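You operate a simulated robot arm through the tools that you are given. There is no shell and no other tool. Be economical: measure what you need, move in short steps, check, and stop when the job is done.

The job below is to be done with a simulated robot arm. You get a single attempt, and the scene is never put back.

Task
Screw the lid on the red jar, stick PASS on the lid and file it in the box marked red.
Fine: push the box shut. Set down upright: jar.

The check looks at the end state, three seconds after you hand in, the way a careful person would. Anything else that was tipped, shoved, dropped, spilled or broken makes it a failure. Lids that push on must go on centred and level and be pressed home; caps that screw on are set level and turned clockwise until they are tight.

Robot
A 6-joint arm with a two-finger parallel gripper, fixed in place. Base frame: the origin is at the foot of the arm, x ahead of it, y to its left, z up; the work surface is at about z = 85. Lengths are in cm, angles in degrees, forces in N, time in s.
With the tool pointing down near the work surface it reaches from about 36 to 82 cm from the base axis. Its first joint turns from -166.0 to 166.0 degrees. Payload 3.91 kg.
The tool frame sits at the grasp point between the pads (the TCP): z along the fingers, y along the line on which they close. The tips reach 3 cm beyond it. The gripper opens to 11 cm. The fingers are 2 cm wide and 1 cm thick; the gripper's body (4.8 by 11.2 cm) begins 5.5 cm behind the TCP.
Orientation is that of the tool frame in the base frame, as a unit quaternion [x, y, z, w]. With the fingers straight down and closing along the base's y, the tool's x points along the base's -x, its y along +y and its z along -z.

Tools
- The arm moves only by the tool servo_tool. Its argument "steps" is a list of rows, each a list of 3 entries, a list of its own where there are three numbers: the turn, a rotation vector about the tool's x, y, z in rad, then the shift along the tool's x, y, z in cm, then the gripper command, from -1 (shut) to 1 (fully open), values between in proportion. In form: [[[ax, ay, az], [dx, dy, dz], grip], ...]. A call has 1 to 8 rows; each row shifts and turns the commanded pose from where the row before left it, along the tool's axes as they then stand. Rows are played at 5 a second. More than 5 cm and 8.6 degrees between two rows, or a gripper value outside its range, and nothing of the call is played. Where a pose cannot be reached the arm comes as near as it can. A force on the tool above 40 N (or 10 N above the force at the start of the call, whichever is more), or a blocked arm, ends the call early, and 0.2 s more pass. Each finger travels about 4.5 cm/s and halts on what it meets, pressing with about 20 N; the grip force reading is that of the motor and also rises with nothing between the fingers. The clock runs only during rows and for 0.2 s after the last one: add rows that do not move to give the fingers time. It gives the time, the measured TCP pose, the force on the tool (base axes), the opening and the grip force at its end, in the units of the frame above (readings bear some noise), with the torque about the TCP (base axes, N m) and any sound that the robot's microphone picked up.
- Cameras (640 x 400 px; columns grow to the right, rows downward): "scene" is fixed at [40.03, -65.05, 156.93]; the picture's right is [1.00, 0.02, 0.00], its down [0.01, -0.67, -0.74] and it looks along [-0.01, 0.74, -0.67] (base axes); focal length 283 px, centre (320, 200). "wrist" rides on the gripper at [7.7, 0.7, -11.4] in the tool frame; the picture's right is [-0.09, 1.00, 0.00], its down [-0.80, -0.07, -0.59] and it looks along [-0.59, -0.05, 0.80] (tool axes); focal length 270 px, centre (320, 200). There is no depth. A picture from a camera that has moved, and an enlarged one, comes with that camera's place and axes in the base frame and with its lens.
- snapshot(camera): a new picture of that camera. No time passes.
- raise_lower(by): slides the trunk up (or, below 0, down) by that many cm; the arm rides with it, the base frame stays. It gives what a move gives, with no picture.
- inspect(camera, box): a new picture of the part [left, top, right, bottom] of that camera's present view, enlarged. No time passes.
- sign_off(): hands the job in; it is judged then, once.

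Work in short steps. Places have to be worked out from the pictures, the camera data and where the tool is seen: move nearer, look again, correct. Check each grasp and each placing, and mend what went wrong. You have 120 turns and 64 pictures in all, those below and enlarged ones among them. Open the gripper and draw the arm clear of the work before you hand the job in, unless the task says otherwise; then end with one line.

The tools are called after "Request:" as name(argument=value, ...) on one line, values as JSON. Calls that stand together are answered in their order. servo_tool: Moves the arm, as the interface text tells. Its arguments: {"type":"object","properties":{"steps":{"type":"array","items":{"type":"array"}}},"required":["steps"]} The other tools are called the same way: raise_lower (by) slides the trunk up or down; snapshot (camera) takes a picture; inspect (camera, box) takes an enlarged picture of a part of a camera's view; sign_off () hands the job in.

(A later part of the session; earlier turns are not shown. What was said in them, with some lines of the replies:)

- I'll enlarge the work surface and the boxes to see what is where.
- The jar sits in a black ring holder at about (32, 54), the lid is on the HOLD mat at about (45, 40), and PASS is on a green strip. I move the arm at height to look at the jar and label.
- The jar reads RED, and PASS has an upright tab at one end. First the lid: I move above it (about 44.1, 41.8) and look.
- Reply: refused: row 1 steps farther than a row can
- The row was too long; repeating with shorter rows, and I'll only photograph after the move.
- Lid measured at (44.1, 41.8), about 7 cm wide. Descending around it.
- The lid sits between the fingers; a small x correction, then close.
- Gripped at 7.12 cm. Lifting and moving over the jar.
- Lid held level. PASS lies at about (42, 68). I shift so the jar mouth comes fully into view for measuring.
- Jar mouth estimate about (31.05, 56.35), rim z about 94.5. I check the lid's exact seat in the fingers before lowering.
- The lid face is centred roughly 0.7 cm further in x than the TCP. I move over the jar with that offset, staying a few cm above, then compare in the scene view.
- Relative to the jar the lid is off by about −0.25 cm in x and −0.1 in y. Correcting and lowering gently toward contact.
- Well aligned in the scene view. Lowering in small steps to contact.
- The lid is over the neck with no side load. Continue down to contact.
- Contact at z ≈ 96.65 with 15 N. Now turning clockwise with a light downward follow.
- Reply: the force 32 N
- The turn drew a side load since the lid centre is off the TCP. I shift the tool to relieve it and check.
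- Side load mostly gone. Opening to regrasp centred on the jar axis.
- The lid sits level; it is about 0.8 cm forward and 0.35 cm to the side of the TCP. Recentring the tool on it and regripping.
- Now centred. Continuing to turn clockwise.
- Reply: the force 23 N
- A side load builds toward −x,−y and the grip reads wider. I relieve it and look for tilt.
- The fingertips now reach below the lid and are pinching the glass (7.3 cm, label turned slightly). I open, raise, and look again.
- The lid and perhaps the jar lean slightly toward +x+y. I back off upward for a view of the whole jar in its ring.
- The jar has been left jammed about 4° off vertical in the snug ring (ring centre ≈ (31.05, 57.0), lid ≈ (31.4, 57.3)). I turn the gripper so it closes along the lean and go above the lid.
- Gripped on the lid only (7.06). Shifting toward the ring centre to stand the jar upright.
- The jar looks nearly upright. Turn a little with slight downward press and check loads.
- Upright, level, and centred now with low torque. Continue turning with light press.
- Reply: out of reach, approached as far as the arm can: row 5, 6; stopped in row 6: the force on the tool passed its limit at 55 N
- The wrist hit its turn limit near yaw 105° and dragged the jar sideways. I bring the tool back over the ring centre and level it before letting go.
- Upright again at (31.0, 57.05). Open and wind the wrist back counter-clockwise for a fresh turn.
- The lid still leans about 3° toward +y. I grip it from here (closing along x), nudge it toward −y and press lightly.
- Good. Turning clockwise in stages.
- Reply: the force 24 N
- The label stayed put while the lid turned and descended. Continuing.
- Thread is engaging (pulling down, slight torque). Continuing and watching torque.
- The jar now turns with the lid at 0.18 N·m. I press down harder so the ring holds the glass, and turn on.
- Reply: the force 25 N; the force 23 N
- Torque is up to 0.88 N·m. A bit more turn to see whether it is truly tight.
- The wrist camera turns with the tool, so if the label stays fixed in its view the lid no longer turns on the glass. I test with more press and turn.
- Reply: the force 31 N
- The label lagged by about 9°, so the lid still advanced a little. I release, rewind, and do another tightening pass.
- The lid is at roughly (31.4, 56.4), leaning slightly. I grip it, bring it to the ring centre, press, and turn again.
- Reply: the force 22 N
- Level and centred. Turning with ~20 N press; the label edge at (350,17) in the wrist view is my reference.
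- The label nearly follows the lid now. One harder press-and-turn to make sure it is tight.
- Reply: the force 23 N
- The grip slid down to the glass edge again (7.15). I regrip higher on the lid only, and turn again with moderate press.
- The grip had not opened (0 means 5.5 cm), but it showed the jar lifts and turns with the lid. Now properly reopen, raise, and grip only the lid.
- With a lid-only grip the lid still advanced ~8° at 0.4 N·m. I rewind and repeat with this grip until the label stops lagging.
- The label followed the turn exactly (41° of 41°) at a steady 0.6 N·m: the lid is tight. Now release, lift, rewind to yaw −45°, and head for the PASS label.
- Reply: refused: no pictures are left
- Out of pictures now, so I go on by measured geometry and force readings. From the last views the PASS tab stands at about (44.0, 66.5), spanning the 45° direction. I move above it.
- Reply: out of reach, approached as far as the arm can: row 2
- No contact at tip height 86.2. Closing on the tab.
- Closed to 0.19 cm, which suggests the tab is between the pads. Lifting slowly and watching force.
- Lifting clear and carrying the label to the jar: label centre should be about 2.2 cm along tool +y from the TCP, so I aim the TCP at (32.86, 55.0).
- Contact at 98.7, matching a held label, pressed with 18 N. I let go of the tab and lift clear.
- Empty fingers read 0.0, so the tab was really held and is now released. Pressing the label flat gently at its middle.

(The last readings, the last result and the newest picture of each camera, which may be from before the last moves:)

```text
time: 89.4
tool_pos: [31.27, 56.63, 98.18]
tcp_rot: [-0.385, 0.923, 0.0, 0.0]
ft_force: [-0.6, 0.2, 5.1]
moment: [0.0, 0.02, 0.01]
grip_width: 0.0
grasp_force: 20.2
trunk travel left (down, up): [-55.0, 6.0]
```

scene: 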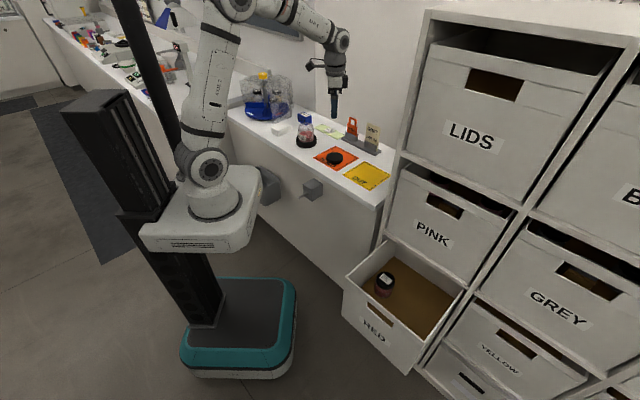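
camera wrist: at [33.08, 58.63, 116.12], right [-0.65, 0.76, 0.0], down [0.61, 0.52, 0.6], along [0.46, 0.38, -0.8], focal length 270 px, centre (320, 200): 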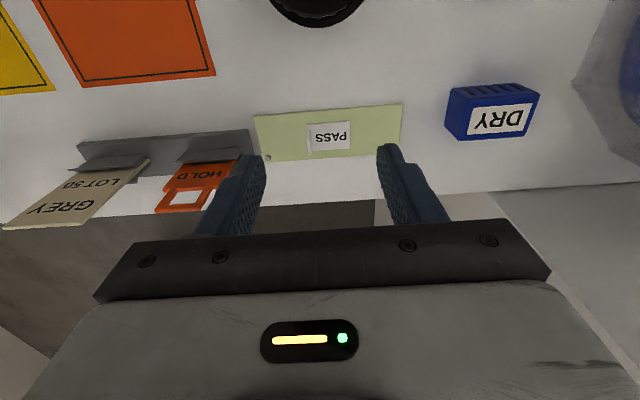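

The label surface is at z ≈ 95.2 and has been pressed. Now lift, open, and come down around the jar body (TCP at 93.2 so the palm clears the tab).

Request:
servo_tool(steps=[[[0, 0, 0], [0, 0, 0.1], -1], [[0, 0, 0], [0, 0, 0], -1], [[0, 0, 0], [0, 0, -1], -1], [[0, 0, 0], [0, 0, -4], -1], [[0, 0, 0], [0, 0, 0], 1], [[0, 0, 0], [0, 0, 0], 1], [[0, 0, 0], [0, 0, 0], 1], [[0, 0, 0], [0, 0, 0], 1]])

Request:
servo_tool(steps=[[[0, 0, 0], [0, 0, 0], 1], [[0, 0, 0], [0, 0, 0], 1], [[0, 0, 0], [0, 0, 0], 1]])

```text
time: 91.2
tool_pos: [31.03, 56.69, 103.08]
tcp_rot: [-0.384, 0.923, -0.001, 0.001]
ft_force: [-0.1, -0.8, -0.9]
moment: [0.01, -0.03, 0.02]
grip_width: 8.65
grasp_force: 0.1
trunk travel left (down, up): [-55.0, 6.0]
```

```text
time: 92.0
tool_pos: [31.17, 56.59, 103.03]
tcp_rot: [-0.384, 0.923, -0.001, 0.001]
ft_force: [-0.5, 0.4, -0.6]
moment: [-0.03, 0.0, -0.01]
grip_width: 11.02
grasp_force: 0.1
trunk travel left (down, up): [-55.0, 6.0]
```

Request:
servo_tool(steps=[[[0, 0, 0], [0, 0, 4], 1], [[0, 0, 0], [0, 0, 3.5], 1], [[0, 0, 0], [0, 0, 1.5], 1], [[0, 0, 0], [0, 0, 0.8], 1], [[0, 0, 0], [0, 0, 0], 1]])

Request:
servo_tool(steps=[[[0, 0, 0], [0, 0, 0], -1], [[0, 0, 0], [0, 0, 0], -1], [[0, 0, 0], [0, 0, 0], -1], [[0, 0, 0], [0, 0, 0], -1]])

```text
time: 93.2
tool_pos: [31.0, 56.6, 93.13]
tcp_rot: [-0.384, 0.923, -0.001, 0.002]
ft_force: [0.5, -0.6, -0.2]
moment: [0.02, 0.02, -0.02]
grip_width: 11.01
grasp_force: 0.1
trunk travel left (down, up): [-55.0, 6.0]
```

```text
time: 94.2
tool_pos: [31.11, 56.65, 93.19]
tcp_rot: [-0.385, 0.923, -0.001, 0.001]
ft_force: [-0.4, -0.4, -0.1]
moment: [-0.02, 0.0, 0.05]
grip_width: 7.31
grasp_force: 20.0
trunk travel left (down, up): [-55.0, 6.0]
```

Gripping the glass at 7.31 cm. Lifting gently.

Request:
servo_tool(steps=[[[0, 0, 0], [0, 0, -0.5], -1], [[0, 0, 0], [0, 0, -1], -1], [[0, 0, 0], [0, 0, 0], -1]])

```text
time: 95.0
tool_pos: [31.22, 56.6, 94.82]
tcp_rot: [-0.384, 0.923, -0.001, 0.0]
ft_force: [-0.1, -0.4, -2.1]
moment: [-0.02, -0.02, 0.03]
grip_width: 7.3
grasp_force: 19.8
trunk travel left (down, up): [-55.0, 6.0]
```

Jar lifts (about 2.1 N). Raising high and drawing back over the clear side of the counter.

Request:
servo_tool(steps=[[[0, 0, 0], [0, 0, -3], -1], [[0, 0, 0], [0, 0, -4], -1], [[0, 0, 0], [0, 0, -4], -1], [[0, 0, 0], [0, 0, 0], -1]])

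Request:
servo_tool(steps=[[[0, 0, 0], [2.5, -2.2, 0], -1], [[0, 0, 0], [3, -2.65, 0], -1], [[0, 0, 0], [3, -2.6, 0], -1], [[0, 0, 0], [3, -2.6, 0], -1], [[0, 0, 0], [3, -2.6, 0], -1], [[0, 0, 0], [3, -2.6, 0], -1], [[0, 0, 0], [2.7, -2.6, 0], -1], [[0, 0, 0], [0, 0, 0], -1]])

```text
time: 96.0
tool_pos: [31.3, 56.56, 105.94]
tcp_rot: [-0.384, 0.923, -0.002, 0.001]
ft_force: [0.5, -0.5, -2.1]
moment: [0.02, 0.01, -0.01]
grip_width: 7.29
grasp_force: 20.1
trunk travel left (down, up): [-55.0, 6.0]
```

```text
time: 97.8
tool_pos: [29.6, 29.5, 105.79]
tcp_rot: [-0.385, 0.923, -0.001, 0.0]
ft_force: [-0.4, 0.6, -1.8]
moment: [-0.04, -0.01, 0.0]
grip_width: 7.27
grasp_force: 19.9
trunk travel left (down, up): [-55.0, 6.0]
```

Now traverse parallel to the cabinet front, staying well clear of it.

Request:
servo_tool(steps=[[[0, 0, 0], [0, -3, 0], -1], [[0, 0, 0], [0, -4.5, 0], -1], [[0, 0, 0], [0, -4.5, 0], -1], [[0, 0, 0], [0, -4.5, 0], -1], [[0, 0, 0], [0, -4.5, 0], -1], [[0, 0, 0], [0, -4.5, 0], -1], [[0, 0, 0], [0, -4.5, 0], -1], [[0, 0, 0], [0, 0, 0], -1]])

Request:
servo_tool(steps=[[[0, 0, 0.13], [0, 0, 0], -1], [[0, 0, 0.13], [0, 0, 0], -1], [[0, 0, 0.13], [0, 0, 0], -1], [[0, 0, 0.13], [0, 0, 0], -1], [[0, 0, 0.13], [0, 0, 0], -1], [[0, 0, 0.13], [0, 0, 0], -1], [[0, 0, 0.13], [0, 0, 0], -1], [[0, 0, 0.13], [0, 0, 0], -1]])

Request:
servo_tool(steps=[[[0, 0, 0.13], [0, 0, 0], -1], [[0, 0, 0.13], [0, 0, 0], -1], [[0, 0, 0.13], [0, 0, 0], -1], [[0, 0, 0.14], [0, 0, 0], -1], [[0, 0, 0], [0, 0, 0], -1]])

```text
time: 99.6
tool_pos: [50.83, 8.52, 106.04]
tcp_rot: [-0.384, 0.923, 0.0, 0.001]
ft_force: [0.6, -0.6, -1.9]
moment: [0.0, 0.02, 0.0]
grip_width: 7.28
grasp_force: 20.3
trunk travel left (down, up): [-55.0, 6.0]
```

```text
time: 101.4
tool_pos: [50.95, 8.65, 106.02]
tcp_rot: [0.126, 0.992, 0.0, 0.002]
ft_force: [0.3, -0.6, -1.9]
moment: [0.03, -0.01, -0.01]
grip_width: 7.29
grasp_force: 20.1
trunk travel left (down, up): [-55.0, 6.0]
```

```text
time: 102.6
tool_pos: [50.9, 8.66, 105.97]
tcp_rot: [0.381, 0.925, 0.001, 0.0]
ft_force: [-0.1, -0.5, -2.2]
moment: [-0.02, -0.01, -0.02]
grip_width: 7.28
grasp_force: 20.1
trunk travel left (down, up): [-55.0, 6.0]
```

Oriented so the fingers open toward/away from the box front. The box corner estimate checks out in three earlier views (front-left rim ≈ (48.4, −7.9, 69)). Moving over the box interior at (71.4, −13.4).

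Request:
servo_tool(steps=[[[0, 0, 0], [-3.3, -0.15, 0], -1], [[0, 0, 0], [-4.4, -0.17, 0], -1], [[0, 0, 0], [-4.5, -0.17, 0], -1], [[0, 0, 0], [-4.5, -0.17, 0], -1], [[0, 0, 0], [-4.5, -0.17, 0], -1], [[0, 0, 0], [-4.5, -0.17, 0], -1], [[0, 0, 0], [-4.4, -0.17, 0], -1], [[0, 0, 0], [0, 0, 0], -1]])

Request:
raise_lower(by=-20)

```text
time: 104.4
tool_pos: [71.23, -13.9, 106.22]
tcp_rot: [0.38, 0.925, 0.0, 0.001]
ft_force: [0.0, 0.1, -1.8]
moment: [0.02, 0.02, 0.01]
grip_width: 7.26
grasp_force: 20.2
trunk travel left (down, up): [-55.0, 6.0]
```

```text
time: 106.5
tool_pos: [71.41, -13.79, 86.08]
tcp_rot: [0.381, 0.925, 0.001, 0.001]
ft_force: [0.3, -0.5, -2.7]
moment: [0.0, -0.02, 0.0]
grip_width: 7.27
grasp_force: 20.4
trunk travel left (down, up): [-35.0, 26.0]
```

Request:
raise_lower(by=-15)

Request:
raise_lower(by=-10)

```text
time: 108.3
tool_pos: [71.24, -13.79, 71.1]
tcp_rot: [0.38, 0.925, 0.001, 0.001]
ft_force: [0.1, 0.0, -1.5]
moment: [0.03, 0.0, 0.0]
grip_width: 7.28
grasp_force: 20.4
trunk travel left (down, up): [-20.0, 41.0]
```

```text
time: 109.6
tool_pos: [71.36, -13.7, 61.2]
tcp_rot: [0.381, 0.925, 0.0, 0.001]
ft_force: [-0.8, 0.0, -0.7]
moment: [-0.02, 0.02, 0.02]
grip_width: 7.26
grasp_force: 20.1
trunk travel left (down, up): [-10.0, 51.0]
```

Inside the box with no contact. Lowering with the arm now, in small steps.

Request:
servo_tool(steps=[[[0, 0, 0], [0, 0, 2], -1], [[0, 0, 0], [0, 0, 1.5], -1], [[0, 0, 0], [0, 0, 1], -1], [[0, 0, 0], [0, 0, 0], -1]])

Request:
servo_tool(steps=[[[0, 0, 0], [0, 0, 0.3], -1], [[0, 0, 0], [0, 0, 0.3], -1], [[0, 0, 0], [0, 0, 0.3], -1], [[0, 0, 0], [0, 0, 0], -1]])

Request:
servo_tool(steps=[[[0, 0, 0], [0, 0, 0.2], -1], [[0, 0, 0], [0, 0, 0.2], -1], [[0, 0, 0], [0, 0, 0], -1]])

```text
time: 110.6
tool_pos: [71.34, -13.73, 57.15]
tcp_rot: [0.381, 0.925, 0.001, 0.006]
ft_force: [5.4, -2.5, 39.1]
moment: [-0.5, 0.17, 0.0]
grip_width: 7.35
grasp_force: 20.5
trunk travel left (down, up): [-10.0, 51.0]
```

```text
time: 111.2
tool_pos: [71.49, -13.79, 56.89]
tcp_rot: [0.381, 0.925, 0.001, 0.01]
ft_force: [-1.6, 0.1, 23.0]
moment: [-0.31, 0.84, -0.07]
grip_width: 7.29
grasp_force: 20.2
trunk travel left (down, up): [-10.0, 51.0]
stopped in row 2: the force on the tool passed its limit at 51 N (the readings are from after the stop); the commanded pose is now the measured one
```

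```text
time: 111.7
tool_pos: [71.84, -13.83, 57.05]
tcp_rot: [0.381, 0.925, 0.001, 0.013]
ft_force: [-2.7, 1.2, 19.1]
moment: [-0.27, 0.74, -0.04]
grip_width: 7.3
grasp_force: 19.4
trunk travel left (down, up): [-10.0, 51.0]
stopped in row 2: the force on the tool passed its limit at 42 N (the readings are from after the stop); the commanded pose is now the measured one
```

Contact came at TCP ≈ 57.2 through the jar base (lever arm small), earlier than expected, and I over-pressed. I raise slightly and re-level the tool.

Request:
servo_tool(steps=[[[0, 0, 0], [0, 0, -0.3], -1], [[0.012, 0.023, 0], [0, 0, -0.3], -1], [[0, 0, 0], [0, 0, 0], -1]])

```text
time: 112.5
tool_pos: [71.55, -13.8, 57.31]
tcp_rot: [0.38, 0.925, 0.0, -0.004]
ft_force: [0.1, -0.3, 2.7]
moment: [-0.2, -0.11, -0.04]
grip_width: 7.3
grasp_force: 20.1
trunk travel left (down, up): [-10.0, 51.0]
```

Request:
servo_tool(steps=[[[-0.003, -0.007, 0], [0, 0, -0.5], -1], [[0, 0, 0], [0, 0, -0.2], -1], [[0, 0, 0], [0, 0, 0], -1]])

```text
time: 113.3
tool_pos: [71.7, -13.68, 58.06]
tcp_rot: [0.38, 0.925, 0.001, 0.0]
ft_force: [0.3, 0.1, -1.7]
moment: [0.02, 0.02, 0.0]
grip_width: 7.29
grasp_force: 20.0
trunk travel left (down, up): [-10.0, 51.0]
```

Free and vertical. Lowering gently one step at a time.

Request:
servo_tool(steps=[[[0, 0, 0], [0, 0, 0.3], -1], [[0, 0, 0], [0, 0, 0.2], -1], [[0, 0, 0], [0, 0, 0.1], -1], [[0, 0, 0], [0, 0, 0], -1]])

```text
time: 114.3
tool_pos: [71.72, -13.72, 57.3]
tcp_rot: [0.381, 0.925, 0.0, 0.0]
ft_force: [0.2, -0.9, -2.2]
moment: [-0.01, -0.03, 0.01]
grip_width: 7.29
grasp_force: 19.9
trunk travel left (down, up): [-10.0, 51.0]
```

Request:
servo_tool(steps=[[[0, 0, 0], [0, 0, 0.12], -1], [[0, 0, 0], [0, 0, 0.0], -1]])

```text
time: 114.9
tool_pos: [71.68, -13.84, 57.31]
tcp_rot: [0.38, 0.925, 0.0, 0.001]
ft_force: [-0.5, -1.4, 1.6]
moment: [-0.17, -0.03, 0.03]
grip_width: 7.3
grasp_force: 19.7
trunk travel left (down, up): [-10.0, 51.0]
```

Request:
servo_tool(steps=[[[0, 0, 0], [0, 0, 0.1], -1], [[0, 0, 0], [0, 0, 0.0], -1]])

```text
time: 115.5
tool_pos: [71.76, -13.8, 57.25]
tcp_rot: [0.38, 0.925, 0.0, 0.002]
ft_force: [0.1, -1.6, 8.8]
moment: [-0.55, 0.02, 0.04]
grip_width: 7.29
grasp_force: 19.9
trunk travel left (down, up): [-10.0, 51.0]
```

Contact is at the floor with only about 1° mismatch. Releasing; the jar will settle flat.

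Request:
servo_tool(steps=[[[0, 0, 0], [0, 0, 0.03], -1], [[0, 0, 0], [0, 0, 0], 0.34], [[0, 0, 0], [0, 0, 0], 0.37], [[0, 0, 0], [0, 0, 0], 0.45], [[0, 0, 0], [0, 0, 0], 0.6], [[0, 0, 0], [0, 0, 0], 0.8], [[0, 0, 0], [0, 0, 0], 0.9], [[0, 0, 0], [0, 0, 0], 0.9]])

```text
time: 117.3
tool_pos: [71.76, -13.76, 57.27]
tcp_rot: [0.381, 0.925, 0.001, 0.001]
ft_force: [-1.5, 0.3, 16.4]
moment: [-0.3, 0.19, 0.05]
grip_width: 10.46
grasp_force: 0.1
trunk travel left (down, up): [-10.0, 51.0]
```

After release there is still 16 N, centred exactly where the label tab is: the jar slid up in the grip until the palm rested on the tab. The jar is standing on the floor; I lift straight up.

Request:
servo_tool(steps=[[[0, 0, 0], [0, 0, -0.2], 0.9], [[0, 0, 0], [0, 0, -0.3], 0.9], [[0, 0, 0], [0, 0, 0], 0.9]])

```text
time: 118.1
tool_pos: [71.59, -13.81, 57.6]
tcp_rot: [0.379, 0.925, 0.001, 0.0]
ft_force: [0.4, 1.3, 1.4]
moment: [-0.05, 0.05, 0.01]
grip_width: 10.45
grasp_force: 0.1
trunk travel left (down, up): [-10.0, 51.0]
```

Request:
servo_tool(steps=[[[0, 0, 0], [0, 0, -0.5], 1], [[0, 0, 0], [0, 0, -1], 1], [[0, 0, 0], [0, 0, 0], 1]])

```text
time: 118.9
tool_pos: [71.53, -13.84, 59.24]
tcp_rot: [0.38, 0.925, 0.001, 0.0]
ft_force: [0.4, -0.7, -0.4]
moment: [0.0, 0.01, -0.01]
grip_width: 11.0
grasp_force: 0.0
trunk travel left (down, up): [-10.0, 51.0]
```

Clear of the jar. I raise out of the box with the trunk.

Request:
raise_lower(by=12)

Request:
raise_lower(by=12)

```text
time: 120.4
tool_pos: [71.6, -13.88, 71.21]
tcp_rot: [0.38, 0.925, 0.0, 0.0]
ft_force: [0.4, -0.3, 0.3]
moment: [-0.02, -0.03, 0.01]
grip_width: 10.99
grasp_force: 0.1
trunk travel left (down, up): [-22.0, 39.0]
```

```text
time: 121.9
tool_pos: [71.75, -13.94, 83.26]
tcp_rot: [0.38, 0.925, 0.0, 0.0]
ft_force: [0.5, 0.2, 0.1]
moment: [0.03, -0.02, 0.0]
grip_width: 11.02
grasp_force: 0.1
trunk travel left (down, up): [-34.0, 27.0]
```

Moving back in front of the box, closing the fingers, then turning the wrist.

Request:
servo_tool(steps=[[[0, 0, 0], [0.8, -3.9, 0], 1], [[0, 0, 0], [0.8, -4, 0], 0.5], [[0, 0, 0], [0.8, -4, 0], 0], [[0, 0, 0], [0.8, -4, 0], -0.5], [[0, 0, 0], [0.8, -4, 0], -1], [[0, 0, 0], [0.87, -3.9, 0], -1], [[0, 0, -0.13], [0, 0, 0], -1], [[0, 0, -0.13], [0, 0, 0], -1]])

Request:
servo_tool(steps=[[[0, 0, -0.13], [0, 0, 0], -1], [[0, 0, -0.13], [0, 0, 0], -1], [[0, 0, -0.13], [0, 0, 0], -1], [[0, 0, -0.13], [0, 0, 0], -1], [[0, 0, -0.13], [0, 0, 0], -1], [[0, 0, -0.13], [0, 0, 0], -1], [[0, 0, -0.13], [0, 0, 0], -1], [[0, 0, -0.13], [0, 0, 0], -1]])

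Request:
servo_tool(steps=[[[0, 0, -0.13], [0, 0, 0], -1], [[0, 0, -0.135], [0, 0, 0], -1], [[0, 0, 0], [0, 0, 0], -1]])

```text
time: 123.7
tool_pos: [51.44, -27.43, 83.23]
tcp_rot: [0.256, 0.967, 0.0, 0.001]
ft_force: [-0.7, 0.1, 0.9]
moment: [0.0, 0.0, 0.01]
grip_width: 0.0
grasp_force: 19.8
trunk travel left (down, up): [-34.0, 27.0]
```

```text
time: 125.5
tool_pos: [51.44, -27.29, 83.06]
tcp_rot: [-0.258, 0.966, 0.001, 0.0]
ft_force: [-0.3, -0.2, 0.2]
moment: [0.0, 0.02, -0.01]
grip_width: 0.0
grasp_force: 19.7
trunk travel left (down, up): [-34.0, 27.0]
```

```text
time: 126.3
tool_pos: [51.32, -27.24, 83.13]
tcp_rot: [-0.383, 0.924, 0.001, 0.0]
ft_force: [-0.3, 0.0, -0.5]
moment: [0.0, -0.01, 0.03]
grip_width: 0.0
grasp_force: 20.2
trunk travel left (down, up): [-34.0, 27.0]
```

Now tilt the tool 40° so the fingertips lead toward the box front.

Request:
servo_tool(steps=[[[0, -0.14, 0], [0, 0, 0], -1], [[0, -0.14, 0], [0, 0, 0], -1], [[0, -0.14, 0], [0, 0, 0], -1], [[0, -0.14, 0], [0, 0, 0], -1], [[0, -0.14, 0], [0, 0, 0], -1], [[0, 0, 0], [0, 0, 0], -1]])

```text
time: 127.7
tool_pos: [51.53, -27.32, 83.14]
tcp_rot: [-0.359, 0.868, 0.13, 0.318]
ft_force: [-0.7, 0.0, -0.4]
moment: [0.03, 0.02, 0.02]
grip_width: 0.0
grasp_force: 20.1
trunk travel left (down, up): [-34.0, 27.0]
```

Tool z is (0.46, 0.45, −0.76), as wanted. Lower the trunk so the fingertips are at about z 56.

Request:
raise_lower(by=-25)

```text
time: 130.3
tool_pos: [51.47, -27.32, 58.18]
tcp_rot: [-0.359, 0.868, 0.13, 0.317]
ft_force: [0.3, 0.6, -0.4]
moment: [-0.01, 0.01, -0.01]
grip_width: 0.0
grasp_force: 20.0
trunk travel left (down, up): [-9.0, 52.0]
```

Advance horizontally toward the front until contact.

Request:
servo_tool(steps=[[[0, 0, 0], [-1.91, 0, 1.6], -1], [[0, 0, 0], [-1.91, 0, 1.6], -1], [[0, 0, 0], [-1.15, 0, 0.96], -1], [[0, 0, 0], [0, 0, 0], -1]])

Request:
servo_tool(steps=[[[0, 0, 0], [-0.77, 0, 0.64], -1], [[0, 0, 0], [-0.77, 0, 0.64], -1], [[0, 0, 0], [-0.77, 0, 0.64], -1], [[0, 0, 0], [0, 0, 0], -1]])

```text
time: 131.3
tool_pos: [56.24, -22.85, 58.36]
tcp_rot: [-0.359, 0.868, 0.13, 0.318]
ft_force: [0.5, -0.1, -0.3]
moment: [0.01, 0.01, 0.04]
grip_width: 0.0
grasp_force: 19.5
trunk travel left (down, up): [-9.0, 52.0]
```

```text
time: 132.3
tool_pos: [58.22, -20.81, 58.41]
tcp_rot: [-0.359, 0.868, 0.13, 0.317]
ft_force: [-0.7, -0.3, 0.5]
moment: [0.0, -0.01, -0.02]
grip_width: 0.0
grasp_force: 20.2
trunk travel left (down, up): [-9.0, 52.0]
```

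Request:
servo_tool(steps=[[[0, 0, 0], [-0.38, 0, 0.33], -1], [[0, 0, 0], [-0.38, 0, 0.33], -1], [[0, 0, 0], [-0.38, 0, 0.33], -1], [[0, 0, 0], [-0.38, 0, 0.33], -1]])

```text
time: 133.3
tool_pos: [59.45, -19.21, 58.29]
tcp_rot: [-0.359, 0.868, 0.131, 0.317]
ft_force: [-1.7, -2.6, -0.2]
moment: [-0.08, 0.02, -0.01]
grip_width: 0.01
grasp_force: 20.1
trunk travel left (down, up): [-9.0, 52.0]
```

Contact with ~3 N sliding friction. Pushing steadily and slowly so the jars stay put.

Request:
servo_tool(steps=[[[0, 0, 0], [-0.38, 0, 0.32], -1], [[0, 0, 0], [-0.46, 0, 0.38], -1], [[0, 0, 0], [-0.5, 0, 0.42], -1], [[0, 0, 0], [-0.54, 0, 0.45], -1], [[0, 0, 0], [-0.54, 0, 0.45], -1], [[0, 0, 0], [-0.54, 0, 0.45], -1], [[0, 0, 0], [-0.46, 0, 0.38], -1], [[0, 0, 0], [-0.38, 0, 0.32], -1]])

```text
time: 135.1
tool_pos: [63.25, -15.85, 58.25]
tcp_rot: [-0.36, 0.868, 0.131, 0.316]
ft_force: [-2.9, -0.1, -1.3]
moment: [-0.01, 0.04, 0.06]
grip_width: 0.0
grasp_force: 19.8
trunk travel left (down, up): [-9.0, 52.0]
```

Request:
servo_tool(steps=[[[0, 0, 0], [-0.42, 0, 0.35], -1], [[0, 0, 0], [-0.5, 0, 0.42], -1], [[0, 0, 0], [-0.54, 0, 0.45], -1], [[0, 0, 0], [-0.54, 0, 0.45], -1], [[0, 0, 0], [-0.54, 0, 0.45], -1], [[0, 0, 0], [-0.54, 0, 0.45], -1], [[0, 0, 0], [-0.5, 0, 0.42], -1], [[0, 0, 0], [-0.42, 0, 0.35], -1]])

Request:
servo_tool(steps=[[[0, 0, 0], [-0.42, 0, 0.35], -1], [[0, 0, 0], [-0.5, 0, 0.42], -1], [[0, 0, 0], [-0.54, 0, 0.45], -1], [[0, 0, 0], [-0.54, 0, 0.45], -1], [[0, 0, 0], [-0.54, 0, 0.45], -1], [[0, 0, 0], [-0.54, 0, 0.45], -1], [[0, 0, 0], [-0.5, 0, 0.42], -1], [[0, 0, 0], [-0.42, 0, 0.35], -1]])

```text
time: 136.9
tool_pos: [66.83, -12.07, 58.17]
tcp_rot: [-0.359, 0.868, 0.131, 0.318]
ft_force: [-2.6, -2.2, 1.5]
moment: [-0.1, 0.01, 0.0]
grip_width: 0.0
grasp_force: 20.5
trunk travel left (down, up): [-9.0, 52.0]
```

```text
time: 138.7
tool_pos: [70.55, -8.59, 58.33]
tcp_rot: [-0.359, 0.868, 0.131, 0.318]
ft_force: [-1.8, -1.5, 0.8]
moment: [0.01, 0.0, 0.02]
grip_width: 0.0
grasp_force: 19.7
trunk travel left (down, up): [-9.0, 52.0]
```

Request:
servo_tool(steps=[[[0, 0, 0], [-0.42, 0, 0.35], -1], [[0, 0, 0], [-0.5, 0, 0.42], -1], [[0, 0, 0], [-0.54, 0, 0.45], -1], [[0, 0, 0], [-0.54, 0, 0.45], -1], [[0, 0, 0], [-0.5, 0, 0.42], -1], [[0, 0, 0], [-0.46, 0, 0.38], -1], [[0, 0, 0], [-0.42, 0, 0.35], -1], [[0, 0, 0], [-0.38, 0, 0.32], -1]])

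```text
time: 140.5
tool_pos: [73.68, -5.22, 58.17]
tcp_rot: [-0.36, 0.869, 0.131, 0.314]
ft_force: [-9.9, -7.3, 4.1]
moment: [-0.06, 0.06, 0.06]
grip_width: 0.0
grasp_force: 19.4
trunk travel left (down, up): [-9.0, 52.0]
stopped in row 8: the force on the tool passed its limit at 46 N (the readings are from after the stop); the commanded pose is now the measured one
```

A firm stop at TCP v ≈ 48.4. I check whether it is the true end stop by pushing a little more, slowly.

Request:
servo_tool(steps=[[[0, 0, 0], [-0.15, 0, 0.13], -1], [[0, 0, 0], [-0.15, 0, 0.13], -1], [[0, 0, 0], [-0.08, 0, 0.06], -1], [[0, 0, 0], [0, 0, 0], -1]])

```text
time: 141.0
tool_pos: [73.8, -5.44, 58.0]
tcp_rot: [-0.358, 0.87, 0.13, 0.314]
ft_force: [-12.1, -8.6, 6.9]
moment: [0.03, 0.08, 0.13]
grip_width: 0.0
grasp_force: 19.9
trunk travel left (down, up): [-9.0, 52.0]
stopped in row 2: the force on the tool passed its limit at 44 N (the readings are from after the stop); the commanded pose is now the measured one
```

It's a hard stop. To rule out a skewed jam, I back off and test-push left and right of centre.

Request:
servo_tool(steps=[[[0, 0, 0], [1.15, 0, -0.96], -1], [[0, 0, 0], [0, 4, 0], -1], [[0, 0, 0], [0, 4.5, 0], -1], [[0, 0, 0], [-0.77, 0, 0.64], -1], [[0, 0, 0], [-0.38, 0, 0.32], -1], [[0, 0, 0], [-0.15, 0, 0.13], -1], [[0, 0, 0], [0, 0, 0], -1]])

```text
time: 142.6
tool_pos: [67.71, 0.6, 58.08]
tcp_rot: [-0.359, 0.87, 0.131, 0.312]
ft_force: [-31.9, -20.8, 0.6]
moment: [-0.68, 0.17, 0.23]
grip_width: 0.01
grasp_force: 19.4
trunk travel left (down, up): [-9.0, 52.0]
```

Request:
servo_tool(steps=[[[0, 0, 0], [1.25, 0, -1.05], -1], [[0, 0, 0], [0, -4.5, 0], -1], [[0, 0, 0], [0, -4.5, 0], -1], [[0, 0, 0], [0, -4.5, 0], -1], [[0, 0, 0], [0, -3.5, 0], -1], [[0, 0, 0], [-0.77, 0, 0.64], -1], [[0, 0, 0], [-0.38, 0, 0.32], -1], [[0, 0, 0], [0, 0, 0], -1]])

```text
time: 144.4
tool_pos: [79.69, -11.4, 57.82]
tcp_rot: [-0.36, 0.87, 0.131, 0.312]
ft_force: [-12.6, -11.1, 1.7]
moment: [0.0, 0.35, 0.02]
grip_width: 0.0
grasp_force: 20.0
trunk travel left (down, up): [-9.0, 52.0]
```

All three points stop at the same depth (v ≈ 48.3), so the box is square against its stop. For confirmation I touch the closed PINK front above lightly to compare depth.

Request:
servo_tool(steps=[[[0, 0, 0], [1.53, 0, -1.29], -1], [[0, 0, 0], [2.3, 0, -1.93], -1], [[0, 0, 0], [0, 4.5, 0], -1], [[0, 0, 0], [0, 4.5, 0], -1], [[0, 0, 0], [0, 0, 0], -1]])

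Request:
raise_lower(by=23)

Request:
servo_tool(steps=[[[0, 0, 0], [-1.53, 0, 1.29], -1], [[0, 0, 0], [-1.15, 0, 0.96], -1], [[0, 0, 0], [-0.38, 0, 0.32], -1], [[0, 0, 0], [0, 0, 0], -1]])

```text
time: 145.6
tool_pos: [70.26, -8.48, 57.84]
tcp_rot: [-0.359, 0.869, 0.13, 0.314]
ft_force: [0.2, -0.7, -0.4]
moment: [-0.01, -0.01, -0.02]
grip_width: 0.01
grasp_force: 20.3
trunk travel left (down, up): [-9.0, 52.0]
```

```text
time: 148.0
tool_pos: [70.09, -8.44, 80.77]
tcp_rot: [-0.359, 0.87, 0.131, 0.313]
ft_force: [0.3, -0.4, 0.6]
moment: [0.01, 0.0, 0.03]
grip_width: 0.0
grasp_force: 20.3
trunk travel left (down, up): [-32.0, 29.0]
```

```text
time: 149.0
tool_pos: [73.09, -5.43, 80.86]
tcp_rot: [-0.359, 0.869, 0.131, 0.313]
ft_force: [0.7, 0.3, -0.1]
moment: [-0.01, 0.0, 0.0]
grip_width: 0.01
grasp_force: 20.5
trunk travel left (down, up): [-32.0, 29.0]
```

Request:
servo_tool(steps=[[[0, 0, 0], [-0.23, 0, 0.19], -1], [[0, 0, 0], [-0.23, 0, 0.19], -1], [[0, 0, 0], [0, 0, 0], -1]])

```text
time: 149.8
tool_pos: [73.32, -5.22, 80.9]
tcp_rot: [-0.359, 0.87, 0.13, 0.313]
ft_force: [-0.8, -1.1, 0.2]
moment: [-0.04, 0.01, 0.02]
grip_width: 0.0
grasp_force: 19.8
trunk travel left (down, up): [-32.0, 29.0]
```

Contact at the same depth: RED is flush with PINK, so it is fully shut. Backing off and opening the gripper.

Request:
servo_tool(steps=[[[0, 0, 0], [1.53, 0, -1.29], -1], [[0, 0, 0], [3, 0, -2.5], -1], [[0, 0, 0], [3, 0, -2.5], -1], [[0, 0, 0], [3, 0, -2.5], 0], [[0, 0, 0], [3, 0, -2.5], 0.5], [[0, 0, 0], [0, 0, 0], 0.8], [[0, 0, 0], [0, 0, 0], 0.8]])

```text
time: 151.4
tool_pos: [60.91, -17.53, 80.86]
tcp_rot: [-0.358, 0.87, 0.131, 0.313]
ft_force: [-1.4, 0.4, 0.0]
moment: [0.0, -0.02, -0.01]
grip_width: 8.42
grasp_force: 0.1
trunk travel left (down, up): [-32.0, 29.0]
```

The gripper is open and clear of the cabinet, so I hand in.

Request:
sign_off()

```text
The job is handed in.
```

I finished the job and handed it in: the lid is screwed on the red jar, PASS is stuck on the lid, and the jar is in the RED box, which is pushed shut. I used up my pictures before picking up the label, so from there on I worked by force and position readings only and never saw the final state.
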